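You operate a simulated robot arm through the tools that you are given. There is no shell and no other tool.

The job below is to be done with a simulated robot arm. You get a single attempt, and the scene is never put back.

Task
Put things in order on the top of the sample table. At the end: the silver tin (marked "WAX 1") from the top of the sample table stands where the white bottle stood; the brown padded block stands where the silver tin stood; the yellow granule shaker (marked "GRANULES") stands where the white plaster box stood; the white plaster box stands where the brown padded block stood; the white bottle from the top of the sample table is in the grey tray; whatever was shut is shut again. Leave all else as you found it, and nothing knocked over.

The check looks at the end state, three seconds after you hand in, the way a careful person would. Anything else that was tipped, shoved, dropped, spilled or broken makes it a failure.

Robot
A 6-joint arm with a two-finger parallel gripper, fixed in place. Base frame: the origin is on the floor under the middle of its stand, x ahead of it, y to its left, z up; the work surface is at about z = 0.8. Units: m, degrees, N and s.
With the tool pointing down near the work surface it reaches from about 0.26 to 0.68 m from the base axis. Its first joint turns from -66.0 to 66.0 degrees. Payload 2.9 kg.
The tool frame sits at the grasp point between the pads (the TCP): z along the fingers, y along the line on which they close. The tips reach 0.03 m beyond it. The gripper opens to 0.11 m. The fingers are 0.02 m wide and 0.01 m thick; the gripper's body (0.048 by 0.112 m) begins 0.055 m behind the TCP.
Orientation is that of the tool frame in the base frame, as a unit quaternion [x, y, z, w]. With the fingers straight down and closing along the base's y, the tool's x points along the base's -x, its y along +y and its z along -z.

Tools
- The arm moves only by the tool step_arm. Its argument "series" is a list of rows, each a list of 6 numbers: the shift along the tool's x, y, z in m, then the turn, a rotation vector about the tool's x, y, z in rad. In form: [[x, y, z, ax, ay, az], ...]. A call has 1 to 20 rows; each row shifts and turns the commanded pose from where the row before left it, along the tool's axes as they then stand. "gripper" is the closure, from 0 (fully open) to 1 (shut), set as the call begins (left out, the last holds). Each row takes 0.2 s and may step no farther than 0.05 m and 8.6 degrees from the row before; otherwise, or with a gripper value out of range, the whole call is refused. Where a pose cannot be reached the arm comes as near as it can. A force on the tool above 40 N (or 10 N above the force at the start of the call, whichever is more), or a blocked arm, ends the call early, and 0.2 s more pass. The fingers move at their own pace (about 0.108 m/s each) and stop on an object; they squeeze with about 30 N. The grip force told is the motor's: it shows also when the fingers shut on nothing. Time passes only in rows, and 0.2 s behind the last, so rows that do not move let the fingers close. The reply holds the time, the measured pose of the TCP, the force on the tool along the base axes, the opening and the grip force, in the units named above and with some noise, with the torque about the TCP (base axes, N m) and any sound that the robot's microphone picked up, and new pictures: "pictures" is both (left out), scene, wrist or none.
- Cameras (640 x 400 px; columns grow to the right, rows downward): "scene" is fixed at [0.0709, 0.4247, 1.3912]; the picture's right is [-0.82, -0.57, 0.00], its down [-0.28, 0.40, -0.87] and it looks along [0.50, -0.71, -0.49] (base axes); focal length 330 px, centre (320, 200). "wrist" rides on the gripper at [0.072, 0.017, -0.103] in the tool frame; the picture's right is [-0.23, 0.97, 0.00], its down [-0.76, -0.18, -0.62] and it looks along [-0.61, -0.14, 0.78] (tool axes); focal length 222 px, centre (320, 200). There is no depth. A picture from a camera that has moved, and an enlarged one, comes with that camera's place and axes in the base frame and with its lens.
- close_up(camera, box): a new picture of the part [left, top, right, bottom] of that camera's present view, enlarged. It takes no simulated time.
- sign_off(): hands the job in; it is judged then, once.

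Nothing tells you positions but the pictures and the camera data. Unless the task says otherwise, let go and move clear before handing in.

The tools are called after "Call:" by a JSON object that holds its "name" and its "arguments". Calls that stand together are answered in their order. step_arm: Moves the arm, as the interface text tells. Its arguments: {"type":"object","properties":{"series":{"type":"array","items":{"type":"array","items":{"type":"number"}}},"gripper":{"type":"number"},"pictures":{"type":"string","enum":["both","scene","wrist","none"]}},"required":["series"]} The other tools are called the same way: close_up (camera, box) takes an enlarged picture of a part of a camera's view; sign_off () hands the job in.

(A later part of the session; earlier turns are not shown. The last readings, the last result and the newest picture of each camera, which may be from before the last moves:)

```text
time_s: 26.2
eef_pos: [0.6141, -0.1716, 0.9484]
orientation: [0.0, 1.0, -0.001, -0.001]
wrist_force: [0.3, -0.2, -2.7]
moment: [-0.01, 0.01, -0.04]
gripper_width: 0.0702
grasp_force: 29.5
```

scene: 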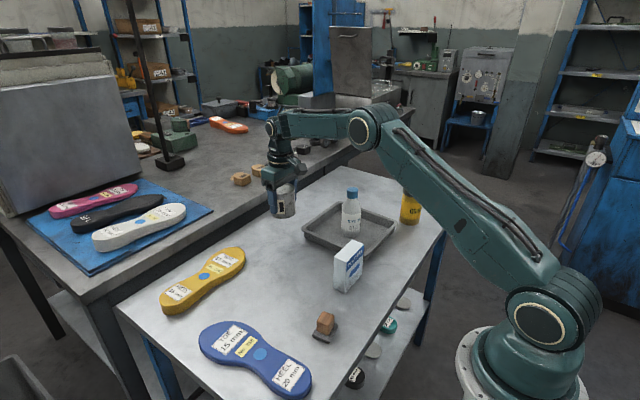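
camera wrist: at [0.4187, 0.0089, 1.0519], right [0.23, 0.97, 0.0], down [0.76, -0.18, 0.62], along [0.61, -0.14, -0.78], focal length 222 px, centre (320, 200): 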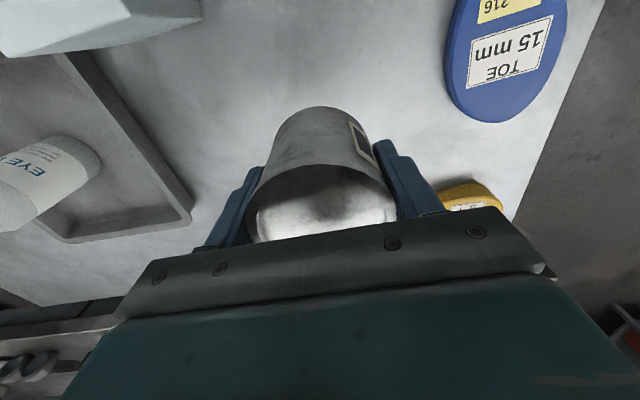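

The tin is above the bottle's old place, and its path down clears the tray corner by over 1 cm. I'll lower it and creep to contact.

Call:
{"name": "step_arm", "arguments": {"series": [[-0.0008, 0.001, 0.025, 0, 0, 0], [0, 0, 0.025, 0, 0, 0], [0, 0, 0.02, 0, 0, 0], [0, 0, 0.015, 0, 0, 0], [0, 0, 0.008, 0, 0, 0], [0, 0, 0.003, 0, 0, 0], [0, 0, 0, 0, 0, 0]], "pictures": "both"}}

Call:
{"name": "close_up", "arguments": {"camera": "scene", "box": [220, 140, 380, 260]}}

```text
time_s: 27.8
eef_pos: [0.6157, -0.1705, 0.854]
orientation: [0.0, 1.0, 0.0, 0.001]
wrist_force: [-0.4, -0.2, -2.6]
moment: [0.01, 0.05, 0.01]
gripper_width: 0.0702
grasp_force: 30.0
camera wrist: at [0.5444, -0.1541, 0.9564], right [0.23, 0.97, 0.0], down [0.76, -0.18, 0.62], along [0.61, -0.14, -0.78], focal length 222 px, centre (320, 200)
```

scene: 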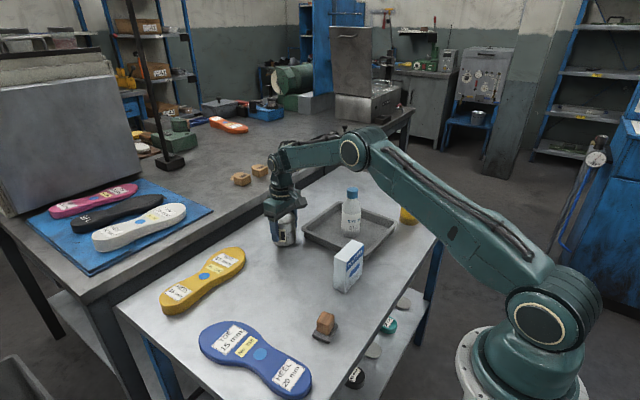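
wrist: 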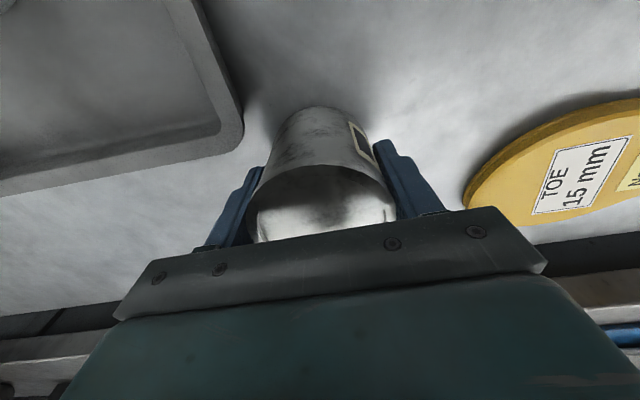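

```text
3.33 times, centred on (300, 200) of scene
camera zoom: at [0.071, 0.4247, 1.3912], right [-0.82, -0.57, 0.0], down [-0.28, 0.4, -0.87], along [0.5, -0.71, -0.49], focal length 1099 px, centre (387, 200)
```

zoom: 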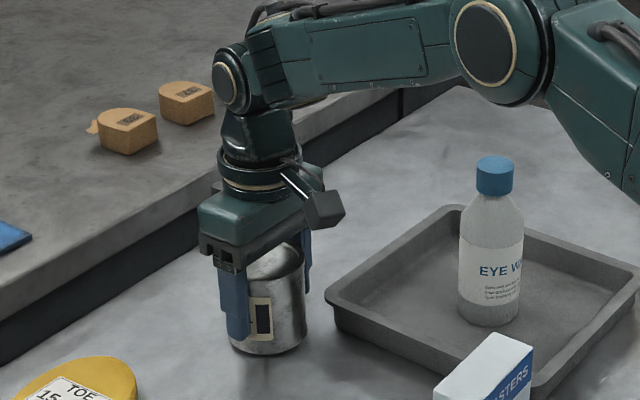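

Call:
{"name": "step_arm", "arguments": {"series": [[0, 0, 0.002, 0, 0, 0], [0, 0, 0.001, 0, 0, 0], [0, 0, 0, 0, 0, 0]], "pictures": "none"}}

Call:
{"name": "step_arm", "arguments": {"series": [[0, 0, 0.0007, 0, 0, 0], [0, 0, 0, 0, 0, 0]], "pictures": "none"}}

```text
time_s: 28.6
eef_pos: [0.6152, -0.1715, 0.8503]
orientation: [0.0, 1.0, -0.001, 0.0]
wrist_force: [0.0, -0.9, -2.9]
moment: [0.0, 0.01, 0.0]
gripper_width: 0.0702
grasp_force: 30.3
```

```text
time_s: 29.2
eef_pos: [0.6152, -0.1715, 0.8505]
orientation: [0.0, 1.0, 0.0, 0.0]
wrist_force: [-0.6, -0.6, -3.9]
moment: [0.05, 0.0, -0.01]
gripper_width: 0.0701
grasp_force: 29.9
```

Call:
{"name": "step_arm", "arguments": {"series": [[0, -0.0, 0.0007, 0, 0, 0], [0, 0, 0, 0, 0, 0]], "pictures": "none"}}

```text
time_s: 29.8
eef_pos: [0.6156, -0.1707, 0.8506]
orientation: [0.0, 1.0, 0.0, 0.0]
wrist_force: [-1.2, -0.4, 2.2]
moment: [0.06, 0.14, 0.0]
gripper_width: 0.0704
grasp_force: 29.5
```

There's light contact with the table. I'll open a little, because the tray is near, and then rise.

Call:
{"name": "step_arm", "arguments": {"series": [[0, 0, 0, 0, 0, 0], [0, 0, 0, 0, 0, 0], [0, 0, 0, 0, 0, 0]], "gripper": 0.2, "pictures": "wrist"}}

Call:
{"name": "step_arm", "arguments": {"series": [[0, 0, -0.01, 0, 0, 0], [0, 0, -0.02, 0, 0, 0], [0, 0, -0.04, 0, 0, 0], [0, 0, -0.04, 0, 0, 0], [0, 0, -0.04, 0, 0, 0], [0, 0, -0.04, 0, 0, 0], [0, 0, 0, 0, 0, 0]], "pictures": "both"}}

Call:
{"name": "close_up", "arguments": {"camera": "wrist", "box": [240, 40, 400, 160]}}

Call:
{"name": "close_up", "arguments": {"camera": "scene", "box": [220, 160, 380, 300]}}

```text
time_s: 30.6
eef_pos: [0.6156, -0.1707, 0.8488]
orientation: [0.0, 1.0, 0.0, 0.0]
wrist_force: [0.7, -0.6, 0.6]
moment: [0.01, -0.01, -0.02]
gripper_width: 0.0879
grasp_force: 0.1
camera wrist: at [0.5445, -0.1542, 0.9517], right [0.23, 0.97, 0.0], down [0.76, -0.18, 0.62], along [0.61, -0.14, -0.78], focal length 222 px, centre (320, 200)
```

wrist: 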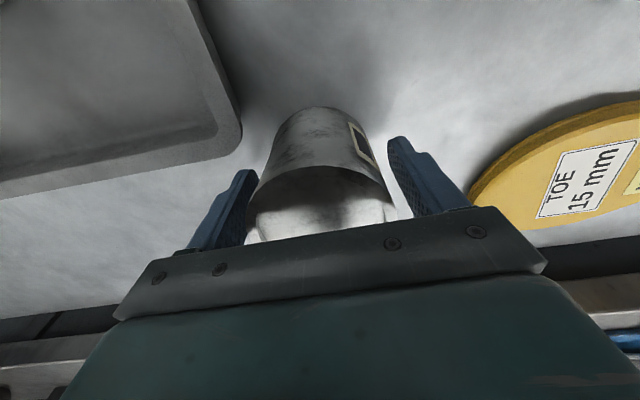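

```text
time_s: 32.2
eef_pos: [0.6163, -0.1707, 1.0407]
orientation: [0.0, 1.0, 0.0, 0.001]
wrist_force: [-0.6, -0.2, 0.3]
moment: [-0.03, 0.0, -0.01]
gripper_width: 0.0877
grasp_force: 0.0
camera wrist: at [0.546, -0.1543, 1.1423], right [0.23, 0.97, 0.0], down [0.76, -0.18, 0.62], along [0.61, -0.14, -0.78], focal length 222 px, centre (320, 200)
```

scene: 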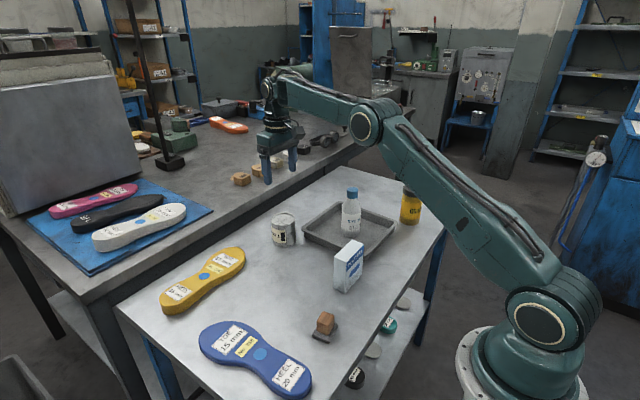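
wrist: 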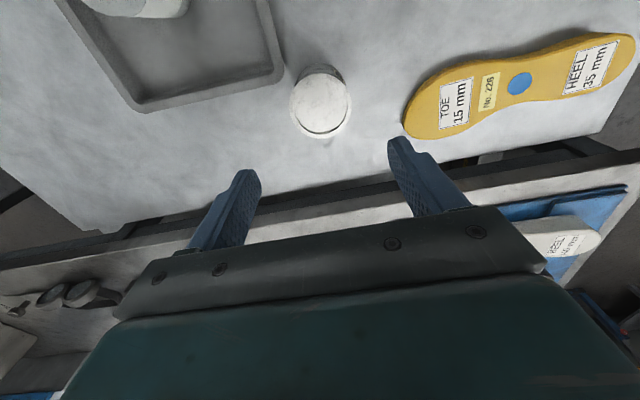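

```text
3.33 times, centred on (320, 100) of wrist
camera zoom: at [0.546, -0.1543, 1.1423], right [0.23, 0.97, 0.0], down [0.76, -0.18, 0.62], along [0.61, -0.14, -0.78], focal length 740 px, centre (320, 533)
```

zoom: 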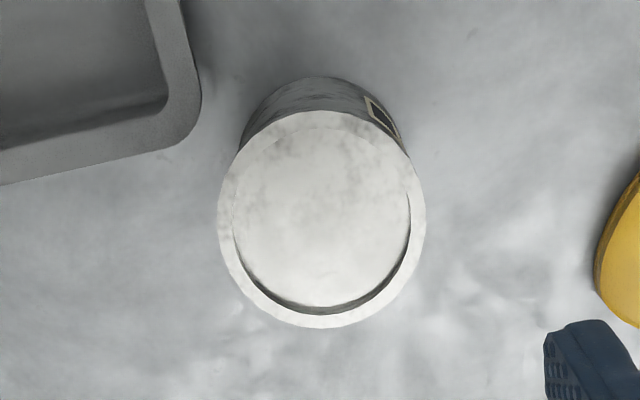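

```text
2.86 times, centred on (300, 230) of scene
camera zoom: at [0.0709, 0.4247, 1.3912], right [-0.82, -0.57, 0.0], down [-0.28, 0.4, -0.87], along [0.5, -0.71, -0.49], focal length 942 px, centre (377, 114)
```

zoom: 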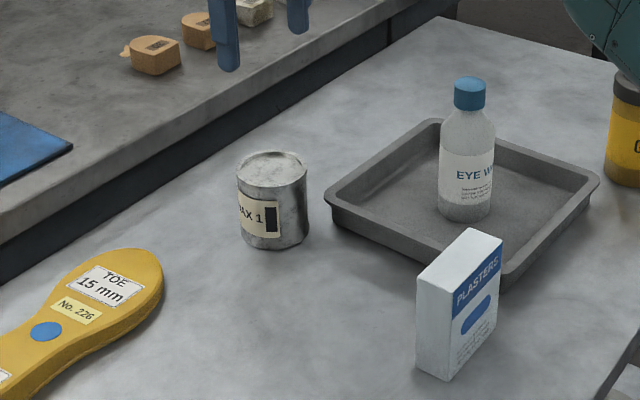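

The tin stands in the bottle's old place to within a few millimetres. Next I'll go above the padded block near (0.336, 0.031) for a close look.

Call:
{"name": "step_arm", "arguments": {"series": [[0.0312, 0.0223, 0.0044, 0, 0, 0], [0.0312, 0.0223, 0.0044, 0, 0, 0], [0.0312, 0.0223, 0.0044, 0, 0, 0], [0.0312, 0.0223, 0.0044, 0, 0, 0], [0.0312, 0.0223, 0.0044, 0, 0, 0], [0.0312, 0.0223, 0.0044, 0, 0, 0], [0.0312, 0.0223, 0.0044, 0, 0, 0], [0.0312, 0.0223, 0.0044, 0, 0, 0], [0.0312, 0.0223, 0.0044, 0, 0, 0], [0, 0, 0, 0, 0, 0]], "gripper": 0, "pictures": "both"}}

Call:
{"name": "close_up", "arguments": {"camera": "wrist", "box": [240, 60, 400, 180]}}

```text
time_s: 34.4
eef_pos: [0.3353, 0.0289, 0.9995]
orientation: [0.0, 1.0, 0.0, 0.0]
wrist_force: [-0.3, -0.7, 0.2]
moment: [0.01, 0.02, -0.02]
gripper_width: 0.1099
grasp_force: 0.0
camera wrist: at [0.2634, 0.0455, 1.1019], right [0.23, 0.97, 0.0], down [0.76, -0.18, 0.62], along [0.61, -0.14, -0.78], focal length 222 px, centre (320, 200)
```

scene: 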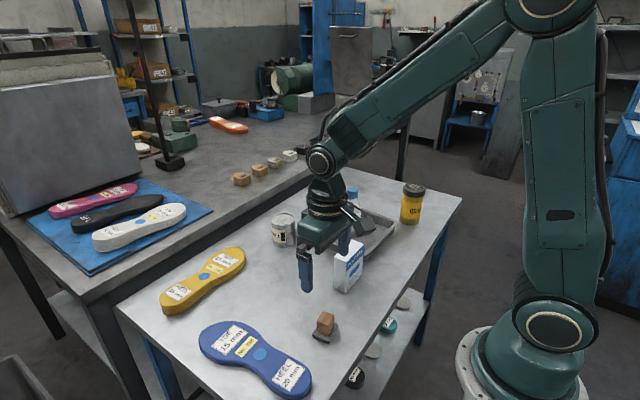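
wrist: 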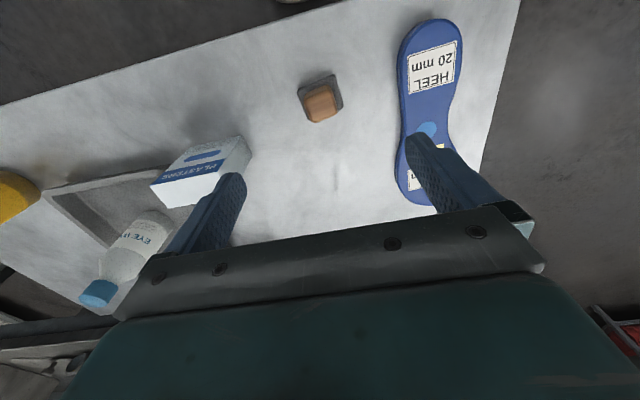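

```text
3.33 times, centred on (320, 120) of wrist
camera zoom: at [0.2634, 0.0455, 1.1019], right [0.23, 0.97, 0.0], down [0.76, -0.18, 0.62], along [0.61, -0.14, -0.78], focal length 740 px, centre (320, 467)
```

zoom: 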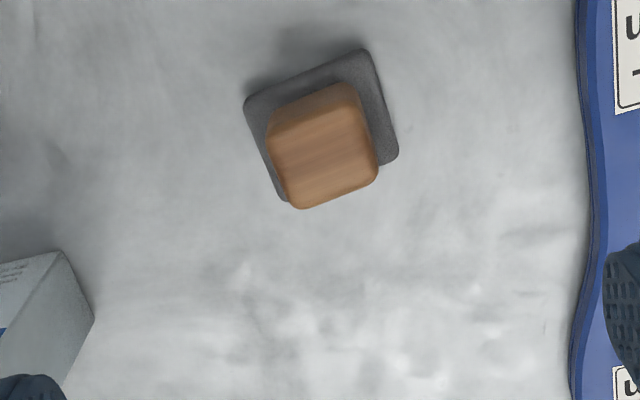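

The block's centre is at about (0.336, 0.031), turned about 7° counter-clockwise, with the wood roughly 28 mm wide on a thin pad. I'll turn to match, narrow the fingers, and go down so the tips stay just above the pad.

Call:
{"name": "step_arm", "arguments": {"series": [[-0.0006, 0.0022, 0, 0, 0, 0], [0, 0, 0.02, 0, 0, -0.129], [0, 0, 0.04, 0, 0, 0], [0, 0, 0.03, 0, 0, 0], [0, 0, 0.02, 0, 0, 0], [0, 0, 0, 0, 0, 0]], "gripper": 0.36, "pictures": "both"}}

Call:
{"name": "close_up", "arguments": {"camera": "wrist", "box": [240, 60, 400, 200]}}

Call:
{"name": "close_up", "arguments": {"camera": "scene", "box": [260, 230, 400, 350]}}

```text
time_s: 35.8
eef_pos: [0.3379, 0.0316, 0.8916]
orientation: [-0.065, 0.998, 0.001, 0.0]
wrist_force: [-0.5, -0.7, -0.1]
moment: [0.02, -0.02, 0.01]
gripper_width: 0.0704
grasp_force: 0.1
camera wrist: at [0.2646, 0.0395, 0.9938], right [0.1, 0.99, 0.0], down [0.78, -0.08, 0.62], along [0.62, -0.06, -0.78], focal length 222 px, centre (320, 200)
```

scene: 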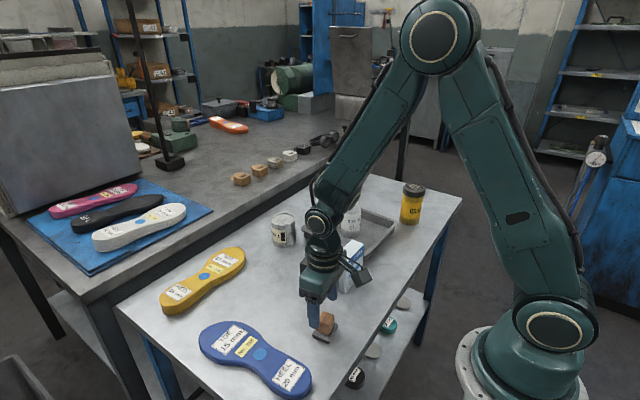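
wrist: 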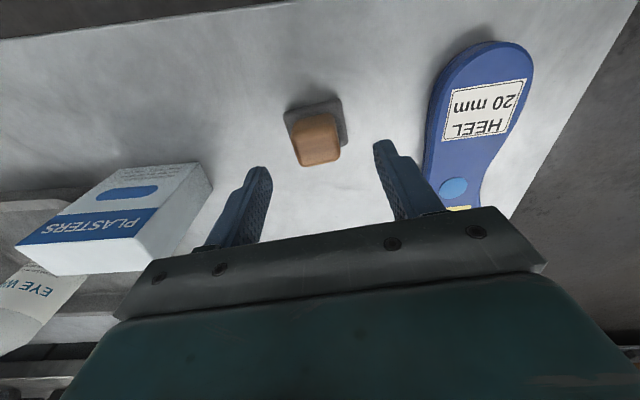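

```text
2.86 times, centred on (320, 130) of wrist
camera zoom: at [0.2646, 0.0395, 0.9938], right [0.1, 0.99, 0.0], down [0.78, -0.08, 0.62], along [0.62, -0.06, -0.78], focal length 635 px, centre (320, 400)
```

zoom: 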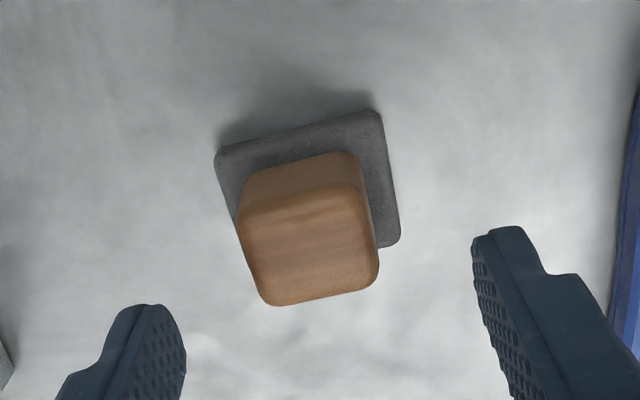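

```text
3.33 times, centred on (330, 290) of scene
camera zoom: at [0.0709, 0.4247, 1.3912], right [-0.82, -0.57, 0.0], down [-0.28, 0.4, -0.87], along [0.5, -0.71, -0.49], focal length 1099 px, centre (287, -100)
```

zoom: 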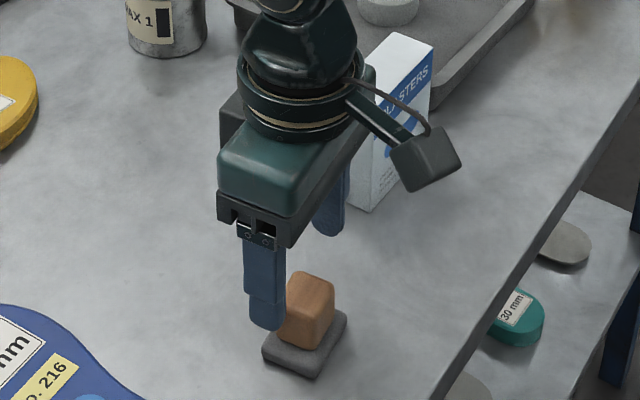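

The finger line matches the block's faces. I'll shift 2 mm, go down the last 45 mm and close.

Call:
{"name": "step_arm", "arguments": {"series": [[0.002, -0.0005, 0.015, 0, 0, 0], [0, 0, 0.015, 0, 0, 0], [0, 0, 0.01, 0, 0, 0], [0, 0, 0.005, 0, 0, 0], [0, 0, 0, 0, 0, 0]], "pictures": "wrist"}}

Call:
{"name": "close_up", "arguments": {"camera": "scene", "box": [270, 260, 390, 350]}}

```text
time_s: 37.0
eef_pos: [0.3351, 0.0315, 0.8458]
orientation: [-0.065, 0.998, 0.0, 0.0]
wrist_force: [0.9, -0.2, -0.3]
moment: [0.0, 0.0, 0.0]
gripper_width: 0.0702
grasp_force: 0.0
camera wrist: at [0.2617, 0.038, 0.9488], right [0.1, 0.99, 0.0], down [0.78, -0.08, 0.62], along [0.62, -0.06, -0.78], focal length 222 px, centre (320, 200)
```

wrist: 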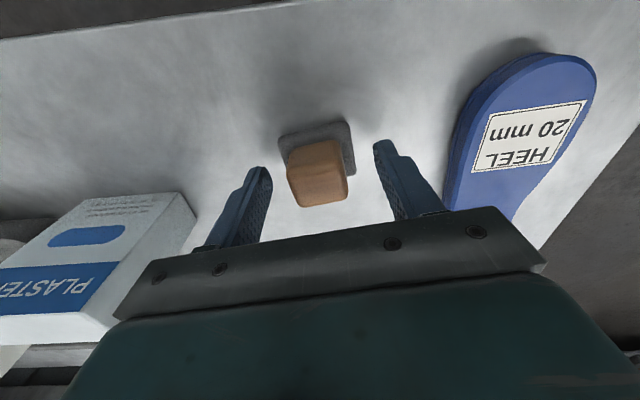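

```text
4.44 times, centred on (330, 305) of scene
camera zoom: at [0.0709, 0.4247, 1.3912], right [-0.82, -0.57, 0.0], down [-0.28, 0.4, -0.87], along [0.5, -0.71, -0.49], focal length 1466 px, centre (276, -267)
```

zoom: 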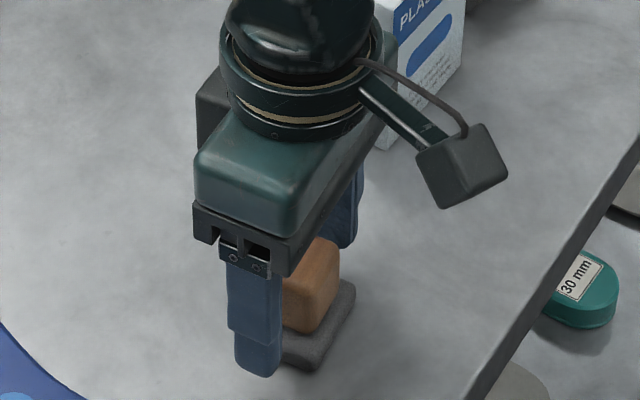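

Call:
{"name": "step_arm", "arguments": {"series": [[0, 0, 0, 0, 0, 0], [0, 0, 0, 0, 0, 0], [0, 0, 0, 0, 0, 0], [0, 0, 0, 0, 0, 0]], "gripper": 1, "pictures": "wrist"}}

Call:
{"name": "step_arm", "arguments": {"series": [[0, 0, -0.004, 0, 0, 0], [0, 0, -0.006, 0, 0, 0], [0, 0, -0.01, 0, 0, 0], [0, 0, -0.015, 0, 0, 0], [0, 0, 0, 0, 0, 0]], "pictures": "both"}}

Call:
{"name": "close_up", "arguments": {"camera": "scene", "box": [270, 250, 390, 350]}}

```text
time_s: 38.0
eef_pos: [0.3351, 0.0312, 0.8461]
orientation: [-0.064, 0.998, 0.0, 0.0]
wrist_force: [0.3, -0.2, 0.2]
moment: [-0.02, 0.0, 0.0]
gripper_width: 0.0333
grasp_force: 30.0
camera wrist: at [0.2617, 0.0381, 0.9488], right [0.1, 0.99, 0.0], down [0.78, -0.08, 0.62], along [0.62, -0.06, -0.78], focal length 222 px, centre (320, 200)
```

wrist: 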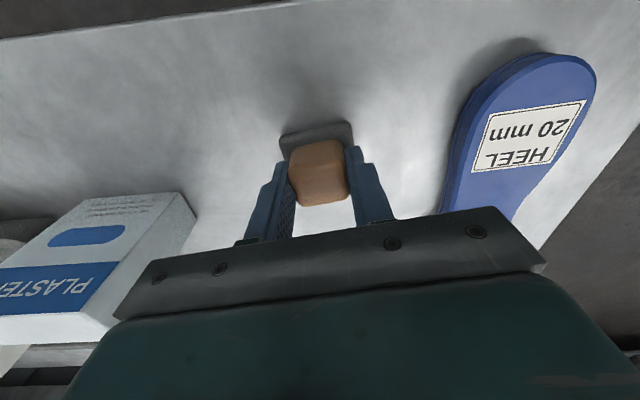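

```text
time_s: 39.2
eef_pos: [0.3345, 0.0306, 0.8797]
orientation: [-0.064, 0.998, 0.0, 0.0]
wrist_force: [-0.2, -0.6, -0.4]
moment: [-0.02, 0.02, 0.0]
gripper_width: 0.0334
grasp_force: 29.8
camera wrist: at [0.2614, 0.0382, 0.9824], right [0.1, 0.99, 0.0], down [0.78, -0.08, 0.62], along [0.62, -0.06, -0.78], focal length 222 px, centre (320, 200)
```

scene: 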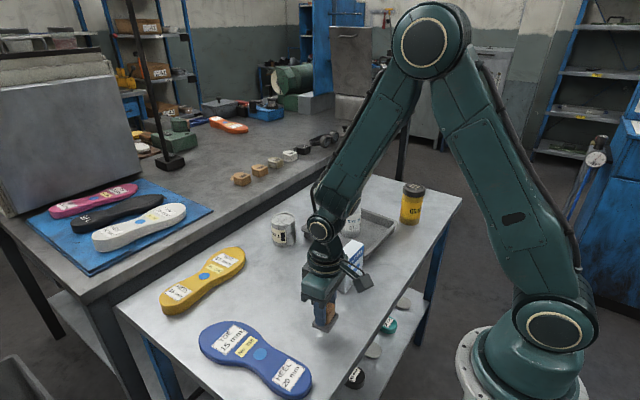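
wrist: 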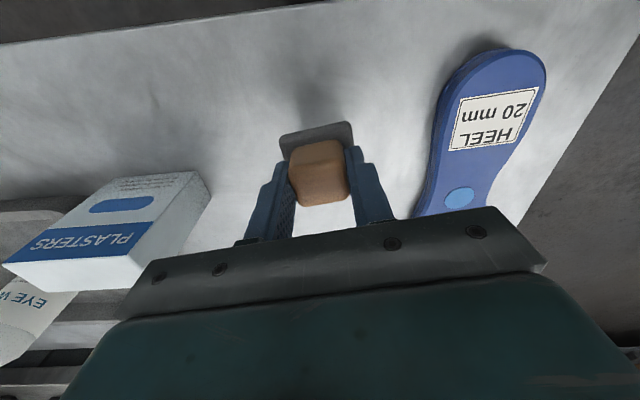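

```text
4.00 times, centred on (330, 300) of scene
camera zoom: at [0.0709, 0.4247, 1.3912], right [-0.82, -0.57, 0.0], down [-0.28, 0.4, -0.87], along [0.5, -0.71, -0.49], focal length 1319 px, centre (280, -200)
```

zoom: 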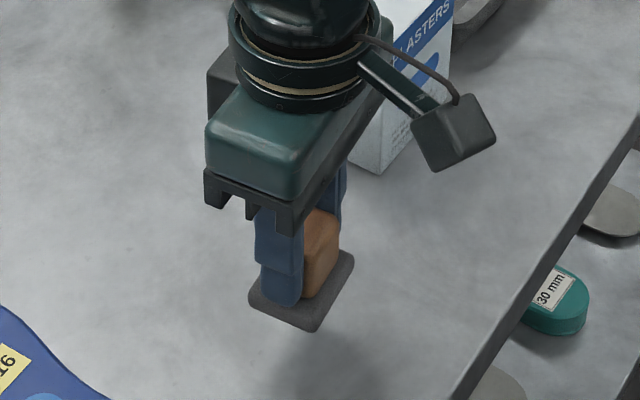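

The pad came up with the wood as one piece. I'll carry it to the tin's old place at (0.492, -0.009).

Call:
{"name": "step_arm", "arguments": {"series": [[0, 0, -0.02, 0, 0, 0], [-0.0249, -0.0099, 0, 0, 0, 0], [-0.0249, -0.0099, 0, 0, 0, 0], [-0.0249, -0.0099, 0, 0, 0, 0], [-0.0249, -0.0099, 0, 0, 0, 0], [-0.0249, -0.0099, 0, 0, 0, 0], [-0.0249, -0.0099, 0, 0, 0, 0], [0, 0, 0, 0, 0, 0]], "pictures": "both"}}

```text
time_s: 41.0
eef_pos: [0.4886, -0.0088, 0.9008]
orientation: [-0.064, 0.998, 0.0, -0.001]
wrist_force: [-0.3, -0.1, -0.4]
moment: [-0.04, -0.03, -0.02]
gripper_width: 0.0332
grasp_force: 30.2
camera wrist: at [0.4147, -0.003, 1.0043], right [0.1, 0.99, 0.0], down [0.78, -0.08, 0.62], along [0.62, -0.06, -0.78], focal length 222 px, centre (320, 200)
```

scene: 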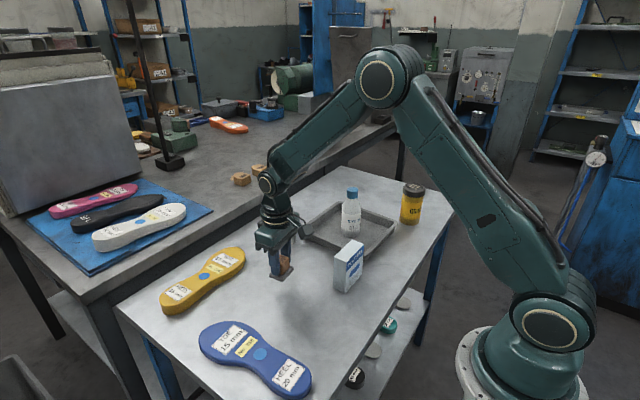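
wrist: 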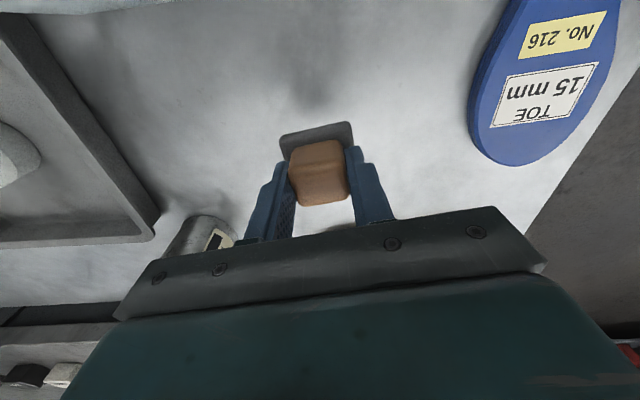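

Call:
{"name": "step_arm", "arguments": {"series": [[-0.0026, 0.0005, 0.02, 0, 0, 0], [0, 0, 0.015, 0, 0, 0], [0, 0, 0.01, 0, 0, 0], [0, 0, 0.006, 0, 0, 0], [0, 0, 0.002, 0, 0, 0], [0, 0, 0, 0, 0, 0]], "pictures": "scene"}}

Call:
{"name": "step_arm", "arguments": {"series": [[0, 0, 0.001, 0, 0, 0], [0, 0, 0, 0, 0, 0]], "pictures": "none"}}

Call:
{"name": "close_up", "arguments": {"camera": "scene", "box": [220, 200, 340, 300]}}

```text
time_s: 42.4
eef_pos: [0.4909, -0.0068, 0.8484]
orientation: [-0.064, 0.998, 0.0, 0.0]
wrist_force: [0.2, -0.2, -0.7]
moment: [0.03, 0.0, 0.0]
gripper_width: 0.0332
grasp_force: 29.4
```

scene: 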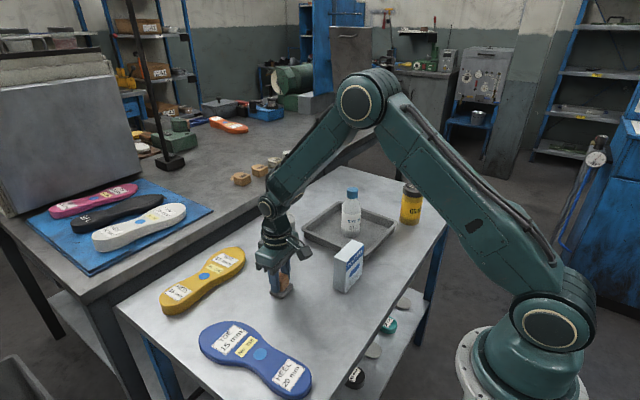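

```text
time_s: 43.0
eef_pos: [0.4929, -0.0085, 0.8473]
orientation: [-0.065, 0.998, 0.001, 0.0]
wrist_force: [-0.7, 1.0, -0.1]
moment: [0.02, -0.04, -0.03]
gripper_width: 0.0335
grasp_force: 29.9
```

```text
4.00 times, centred on (280, 250) of scene
camera zoom: at [0.0709, 0.4247, 1.3912], right [-0.82, -0.57, 0.0], down [-0.28, 0.4, -0.87], along [0.5, -0.71, -0.49], focal length 1319 px, centre (480, 0)
```

zoom: 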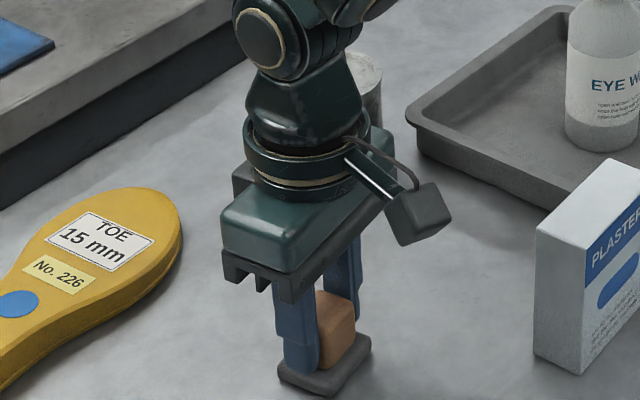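

Call:
{"name": "step_arm", "arguments": {"series": [[0, 0, 0.001, 0, 0, 0], [0, 0, 0, 0, 0, 0]], "pictures": "none"}}

```text
time_s: 43.6
eef_pos: [0.4931, -0.007, 0.8456]
orientation: [-0.064, 0.998, 0.0, 0.0]
wrist_force: [-6.0, -2.6, 13.4]
moment: [-0.07, 0.28, 0.01]
gripper_width: 0.0333
grasp_force: 29.5
```

It's in contact with the table. I'll back off 1 mm to take off the load, then release and rise.

Call:
{"name": "step_arm", "arguments": {"series": [[0, 0, -0.001, 0, 0, 0], [0, 0, 0, 0, 0, 0], [0, 0, 0, 0, 0, 0]], "pictures": "none"}}

Call:
{"name": "step_arm", "arguments": {"series": [[0, 0, 0, 0, 0, 0], [0, 0, 0, 0, 0, 0], [0, 0, 0, 0, 0, 0]], "gripper": 0.45, "pictures": "none"}}

Call:
{"name": "step_arm", "arguments": {"series": [[0, 0, -0.01, 0, 0, 0], [0, 0, -0.02, 0, 0, 0], [0, 0, -0.04, 0, 0, 0], [0, 0, -0.04, 0, 0, 0], [0, 0, -0.03, 0, 0, 0], [0, 0, 0, 0, 0, 0]], "pictures": "both"}}

Call:
{"name": "close_up", "arguments": {"camera": "wrist", "box": [240, 60, 400, 180]}}

Call:
{"name": "close_up", "arguments": {"camera": "scene", "box": [220, 180, 380, 320]}}

```text
time_s: 44.4
eef_pos: [0.4914, -0.0067, 0.8451]
orientation: [-0.065, 0.998, 0.0, 0.001]
wrist_force: [-0.4, -2.2, 3.5]
moment: [-0.07, -0.02, -0.01]
gripper_width: 0.0333
grasp_force: 29.7
```

```text
time_s: 45.2
eef_pos: [0.492, -0.0075, 0.8462]
orientation: [-0.065, 0.998, 0.0, 0.0]
wrist_force: [0.1, -0.2, 0.9]
moment: [-0.01, 0.0, -0.01]
gripper_width: 0.0606
grasp_force: 0.0
```

```text
time_s: 46.6
eef_pos: [0.4924, -0.005, 0.9822]
orientation: [-0.063, 0.998, -0.001, 0.001]
wrist_force: [-0.5, 0.4, 0.3]
moment: [0.01, 0.01, -0.02]
gripper_width: 0.0607
grasp_force: 0.0
camera wrist: at [0.4188, 0.0016, 1.0848], right [0.1, 0.99, 0.0], down [0.78, -0.08, 0.62], along [0.62, -0.06, -0.78], focal length 222 px, centre (320, 200)
```

scene: 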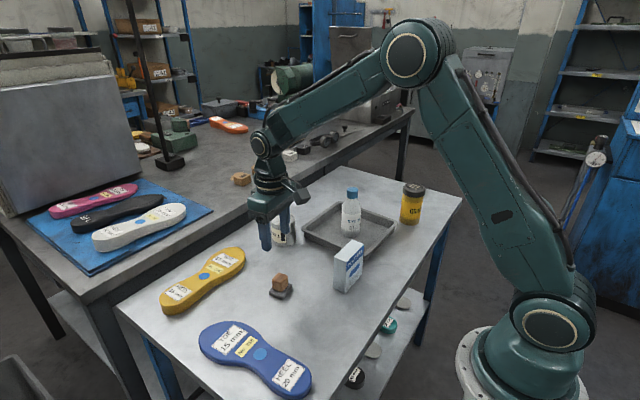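
wrist: 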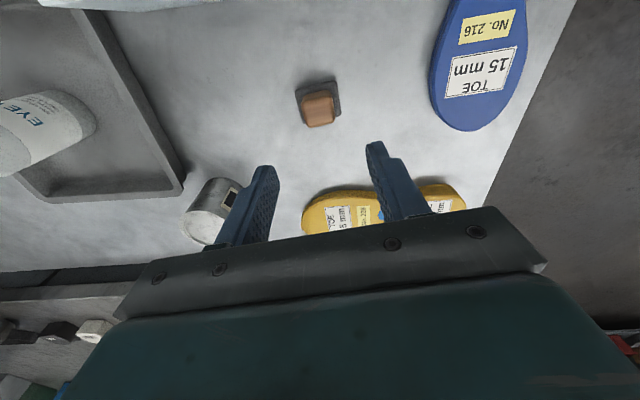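

```text
3.33 times, centred on (320, 120) of wrist
camera zoom: at [0.4188, 0.0016, 1.0848], right [0.1, 0.99, 0.0], down [0.78, -0.08, 0.62], along [0.62, -0.06, -0.78], focal length 740 px, centre (320, 467)
```

zoom: 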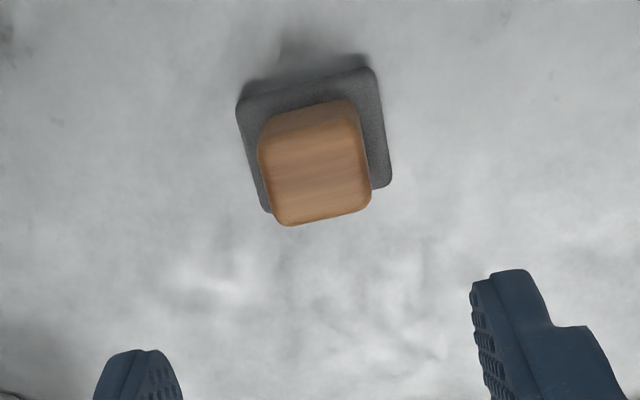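

```text
2.86 times, centred on (300, 250) of scene
camera zoom: at [0.0709, 0.4247, 1.3912], right [-0.82, -0.57, 0.0], down [-0.28, 0.4, -0.87], along [0.5, -0.71, -0.49], focal length 942 px, centre (377, 57)
```

zoom: 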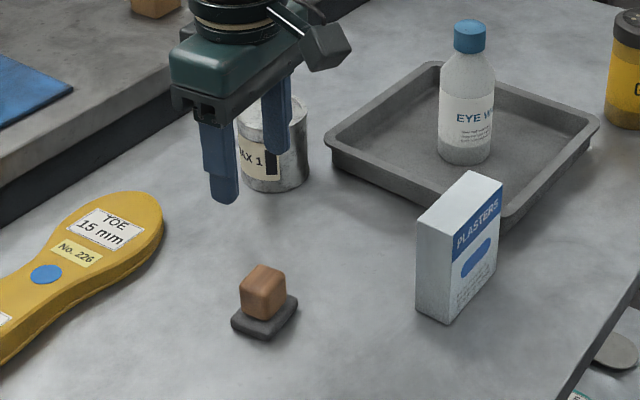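

The block stands centred where the tin was. Next is the plaster box near (0.371, -0.132). I'll go above it and turn the gripper about 90° so the fingers close across its thin side, away from the tray.

Call:
{"name": "step_arm", "arguments": {"series": [[0.0272, -0.0217, -0.0136, 0, 0, 0], [0.0272, -0.0217, -0.0136, 0, 0, 0], [0.0272, -0.0217, -0.0136, 0, 0, 0], [0.0272, -0.0217, -0.0136, 0, 0, 0], [0.0272, -0.0217, -0.0136, 0, 0, 0], [0, 0, 0, 0, 0, 0]], "gripper": 0.2, "pictures": "both"}}

Call:
{"name": "close_up", "arguments": {"camera": "wrist", "box": [240, 60, 400, 180]}}

```text
time_s: 48.0
eef_pos: [0.3724, -0.1303, 1.0551]
orientation: [-0.065, 0.998, 0.0, 0.0]
wrist_force: [0.4, 0.1, -0.3]
moment: [-0.01, 0.02, 0.02]
gripper_width: 0.0881
grasp_force: 0.0
camera wrist: at [0.2994, -0.1247, 1.1567], right [0.1, 0.99, 0.0], down [0.78, -0.08, 0.62], along [0.62, -0.06, -0.78], focal length 222 px, centre (320, 200)
```

scene: 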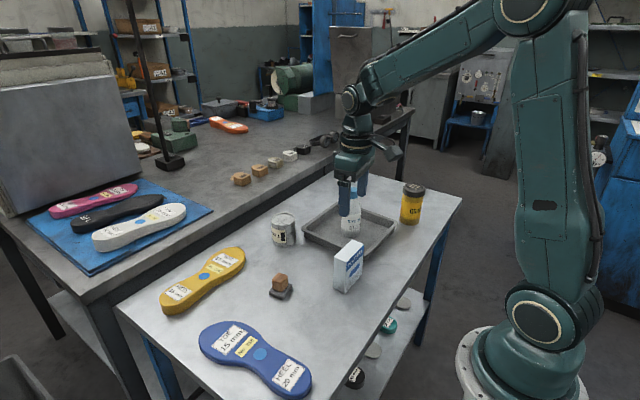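
wrist: 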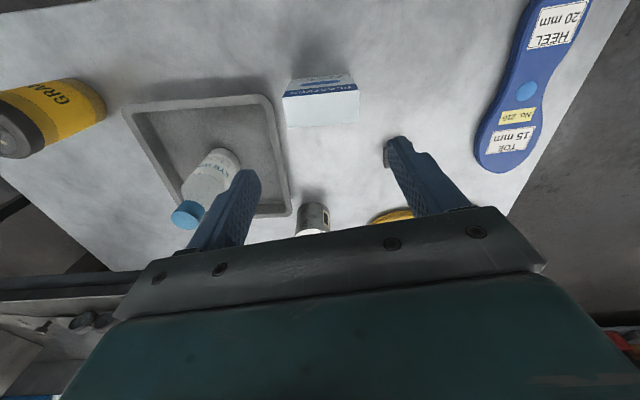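

```text
3.33 times, centred on (320, 120) of wrist
camera zoom: at [0.2994, -0.1247, 1.1567], right [0.1, 0.99, 0.0], down [0.78, -0.08, 0.62], along [0.62, -0.06, -0.78], focal length 740 px, centre (320, 467)
```

zoom: 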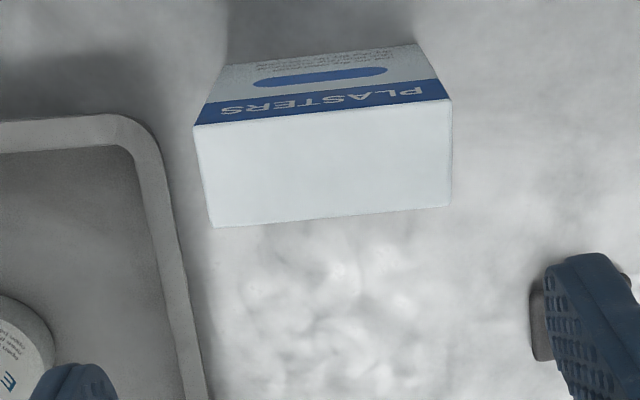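

The plaster box's top centre is at about (0.376, -0.131) with its faces square to the base axes. I'll turn the tool clockwise to close along x.

Call:
{"name": "step_arm", "arguments": {"series": [[0, 0, 0, 0, 0, 0.1417], [0, 0, 0, 0, 0, 0.1417], [0, 0, 0, 0, 0, 0.1417], [0, 0, 0, 0, 0, 0.1417], [0, 0, 0, 0, 0, 0.1417], [0, 0, 0, 0, 0, 0.1417], [0, 0, 0, 0, 0, 0.1417], [0, 0, 0, 0, 0, 0.1417], [0, 0, 0, 0, 0, 0.1417], [0, 0, 0, 0, 0, 0.1417], [0, 0, 0, 0, 0, 0.1417], [0, 0, 0, 0, 0, 0.1417], [0, 0, 0, 0, 0, 0], [0, 0, 0, 0, 0, 0]], "pictures": "both"}}

Call:
{"name": "close_up", "arguments": {"camera": "wrist", "box": [240, 40, 400, 160]}}

```text
time_s: 51.0
eef_pos: [0.3706, -0.1319, 1.0534]
orientation: [0.708, 0.706, 0.001, -0.001]
wrist_force: [0.5, -0.1, -0.6]
moment: [-0.03, -0.03, -0.01]
gripper_width: 0.0878
grasp_force: 0.1
camera wrist: at [0.389, -0.0601, 1.1567], right [0.97, -0.23, 0.0], down [-0.18, -0.76, 0.62], along [-0.14, -0.61, -0.78], focal length 222 px, centre (320, 200)
```

scene: 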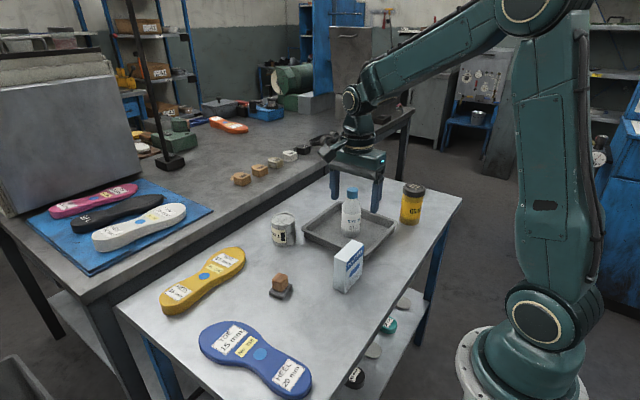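
wrist: 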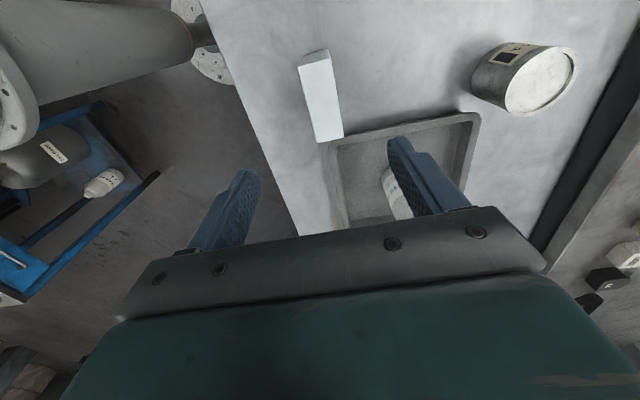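

```text
3.33 times, centred on (320, 100) of wrist
camera zoom: at [0.389, -0.0601, 1.1567], right [0.97, -0.23, 0.0], down [-0.18, -0.76, 0.62], along [-0.14, -0.61, -0.78], focal length 740 px, centre (320, 533)
```

zoom: 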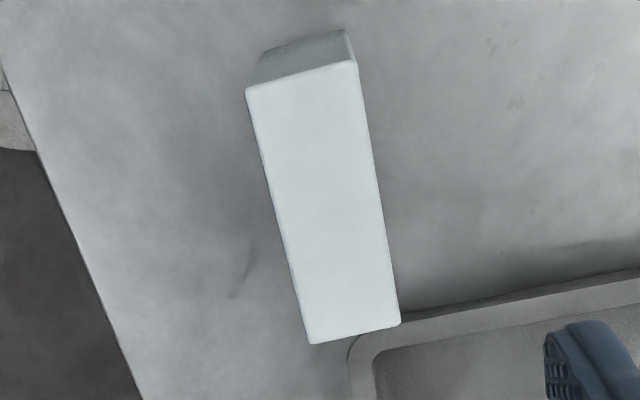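

The box's centre is now at about (0.3765, -0.132), 34 mm thick. I'll shift 4.5 mm in x and go down around it.

Call:
{"name": "step_arm", "arguments": {"series": [[0, 0.0045, 0, 0, 0, 0], [0, 0, 0.04, 0, 0, 0], [0, 0, 0.04, 0, 0, 0], [0, 0, 0.03, 0, 0, 0], [0, 0, 0.02, 0, 0, 0], [0, 0, 0, 0, 0, 0]], "pictures": "both"}}

Call:
{"name": "close_up", "arguments": {"camera": "wrist", "box": [220, 80, 420, 230]}}

```text
time_s: 52.4
eef_pos: [0.3744, -0.1293, 0.921]
orientation: [0.707, 0.707, 0.0, 0.001]
wrist_force: [0.3, 0.0, 0.1]
moment: [0.04, -0.01, -0.03]
gripper_width: 0.088
grasp_force: 0.0
camera wrist: at [0.393, -0.0585, 1.0243], right [0.97, -0.23, 0.0], down [-0.18, -0.76, 0.62], along [-0.14, -0.61, -0.78], focal length 222 px, centre (320, 200)
```

scene: 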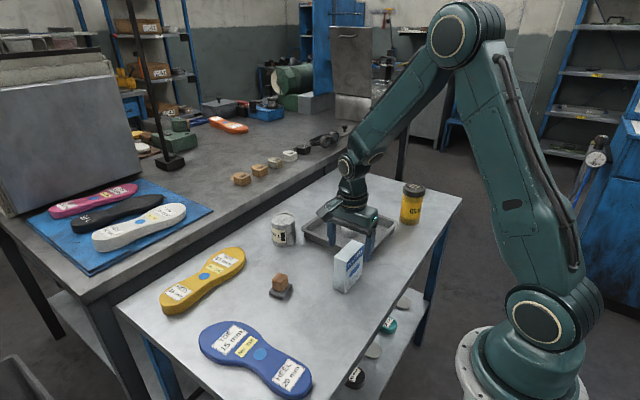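
wrist: 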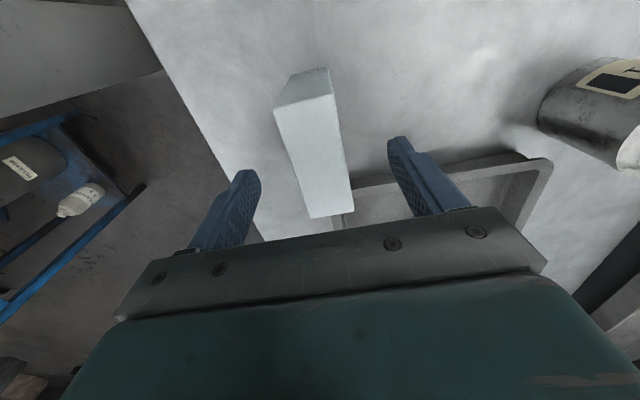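

```text
2.67 times, centred on (320, 155) of wrist
camera zoom: at [0.393, -0.0585, 1.0243], right [0.97, -0.23, 0.0], down [-0.18, -0.76, 0.62], along [-0.14, -0.61, -0.78], focal length 592 px, centre (320, 320)
```

zoom: 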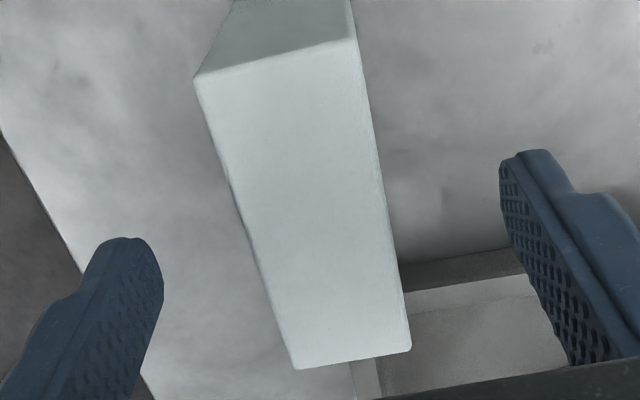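

The box lies centred between the fingers. I'll go down the rest of the way and close.

Call:
{"name": "step_arm", "arguments": {"series": [[0, 0.0005, 0.025, 0, 0, 0], [0, 0, 0.02, 0, 0, 0], [0, 0, 0.012, 0, 0, 0], [0, 0, 0.006, 0, 0, 0], [0, 0, 0, 0, 0, 0]], "pictures": "scene"}}

Call:
{"name": "close_up", "arguments": {"camera": "scene", "box": [280, 180, 420, 310]}}

```text
time_s: 53.6
eef_pos: [0.3754, -0.1308, 0.8615]
orientation: [0.708, 0.707, 0.001, 0.0]
wrist_force: [-1.5, -0.4, 0.9]
moment: [0.01, -0.01, -0.02]
gripper_width: 0.0882
grasp_force: 0.0
```

scene: 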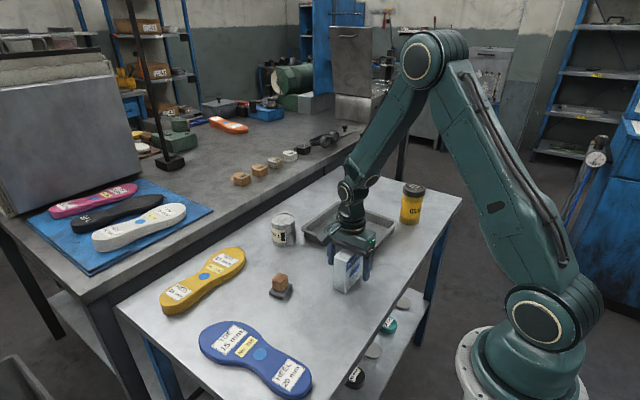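

```text
3.08 times, centred on (350, 245) of scene
camera zoom: at [0.0709, 0.4247, 1.3912], right [-0.82, -0.57, 0.0], down [-0.28, 0.4, -0.87], along [0.5, -0.71, -0.49], focal length 1015 px, centre (228, 62)
```

zoom: 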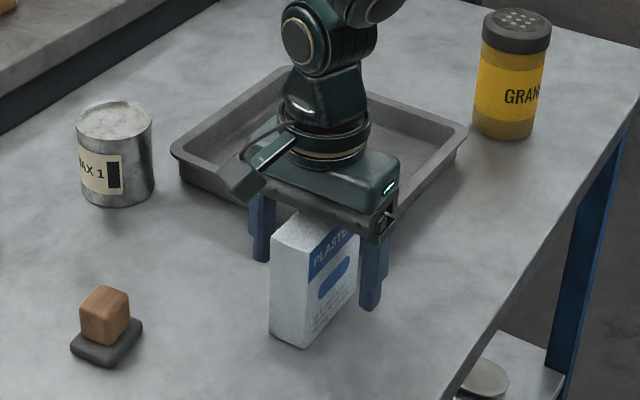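

Call:
{"name": "step_arm", "arguments": {"series": [[0, 0, 0, 0, 0, 0], [0, 0, 0, 0, 0, 0], [0, 0, 0, 0, 0, 0], [0, 0, 0, 0, 0, 0]], "gripper": 1, "pictures": "wrist"}}

Call:
{"name": "step_arm", "arguments": {"series": [[0, 0, -0.005, 0, 0, 0], [0, 0, -0.01, 0, 0, 0], [0, 0, -0.015, 0, 0, 0], [0, 0, -0.02, 0, 0, 0], [0, 0, -0.02, 0, 0, 0], [0, 0, 0, 0, 0, 0]], "pictures": "both"}}

Call:
{"name": "close_up", "arguments": {"camera": "scene", "box": [280, 180, 420, 310]}}

```text
time_s: 54.6
eef_pos: [0.376, -0.1311, 0.8612]
orientation: [0.708, 0.707, 0.0, 0.0]
wrist_force: [-0.6, 0.2, 0.2]
moment: [0.01, -0.01, 0.01]
gripper_width: 0.0346
grasp_force: 30.1
camera wrist: at [0.3936, -0.0598, 0.9639], right [0.97, -0.23, 0.0], down [-0.18, -0.76, 0.62], along [-0.14, -0.61, -0.78], focal length 222 px, centre (320, 200)
```

wrist: 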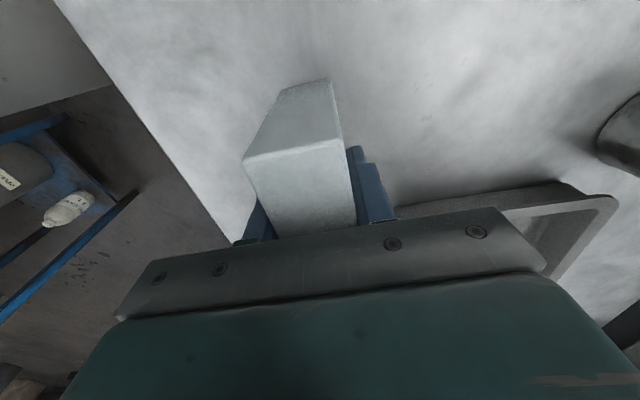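

```text
time_s: 56.0
eef_pos: [0.3787, -0.1315, 0.9308]
orientation: [0.708, 0.707, 0.0, -0.001]
wrist_force: [0.0, 0.3, -0.7]
moment: [0.0, -0.01, -0.02]
gripper_width: 0.0345
grasp_force: 30.6
camera wrist: at [0.3958, -0.0591, 1.0341], right [0.97, -0.23, 0.0], down [-0.18, -0.76, 0.62], along [-0.14, -0.61, -0.78], focal length 222 px, centre (320, 200)
```

scene: 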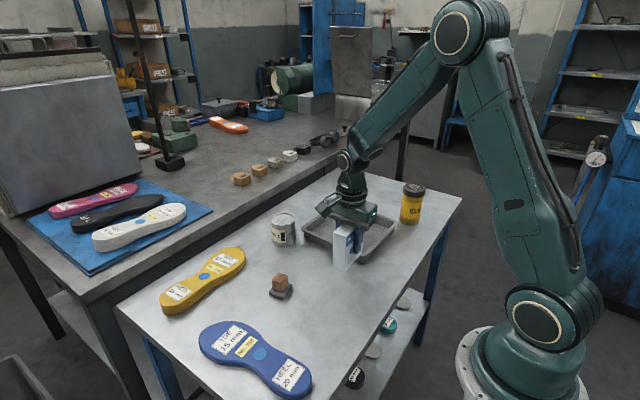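
wrist: 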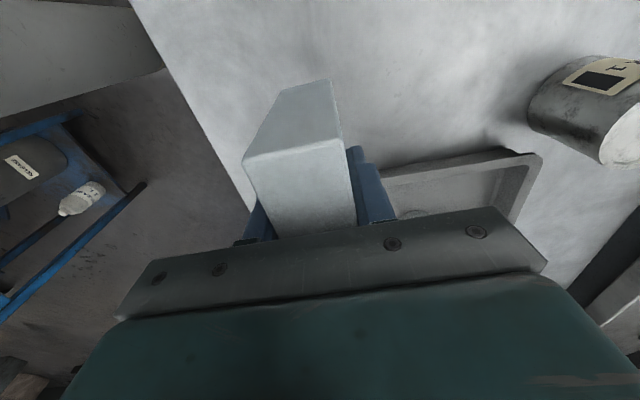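

```text
3.08 times, centred on (350, 245) of scene
camera zoom: at [0.0709, 0.4247, 1.3912], right [-0.82, -0.57, 0.0], down [-0.28, 0.4, -0.87], along [0.5, -0.71, -0.49], focal length 1015 px, centre (228, 62)
```

zoom: 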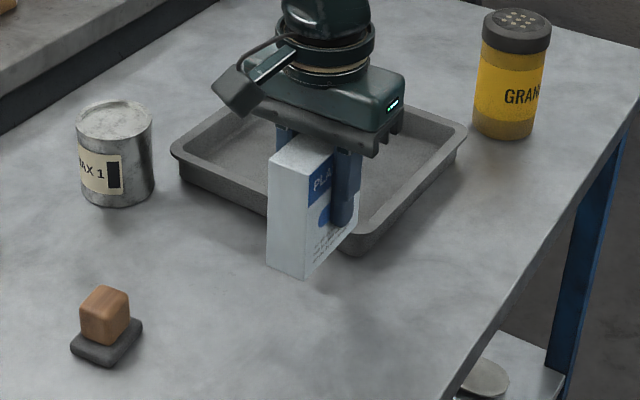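

The box is held and light. I'll carry it to the block's old place at (0.336, 0.031).

Call:
{"name": "step_arm", "arguments": {"series": [[0.0231, -0.0058, 0, 0, 0, 0], [0.0231, -0.0058, 0, 0, 0, 0], [0.0231, -0.0058, 0, 0, 0, 0], [0.0231, -0.0058, 0, 0, 0, 0], [0.0231, -0.0058, 0, 0, 0, 0], [0.0231, -0.0058, 0, 0, 0, 0], [0.0231, -0.0058, 0, 0, 0, 0], [0, 0, 0, 0, 0, 0]], "pictures": "both"}}

```text
time_s: 57.8
eef_pos: [0.3349, 0.0289, 0.9316]
orientation: [0.708, 0.707, -0.001, 0.0]
wrist_force: [-0.4, 0.4, -0.2]
moment: [0.0, 0.06, -0.01]
gripper_width: 0.034
grasp_force: 30.0
camera wrist: at [0.3532, 0.1011, 1.034], right [0.97, -0.23, 0.0], down [-0.18, -0.76, 0.62], along [-0.14, -0.61, -0.78], focal length 222 px, centre (320, 200)
```

scene: 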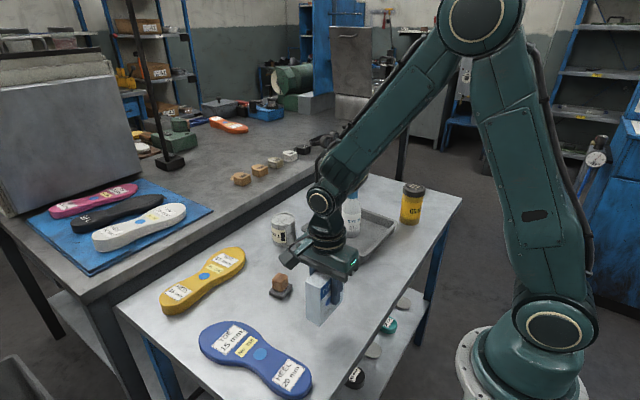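
wrist: 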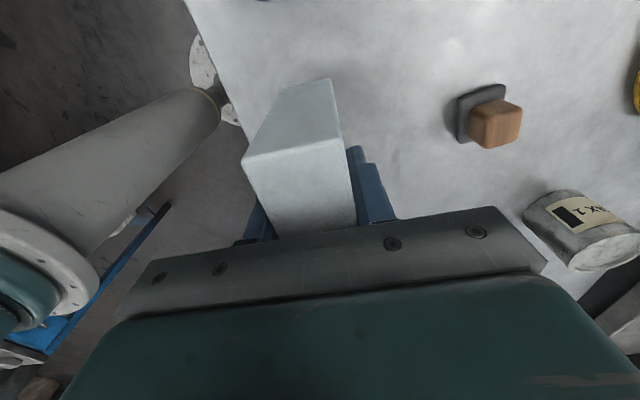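

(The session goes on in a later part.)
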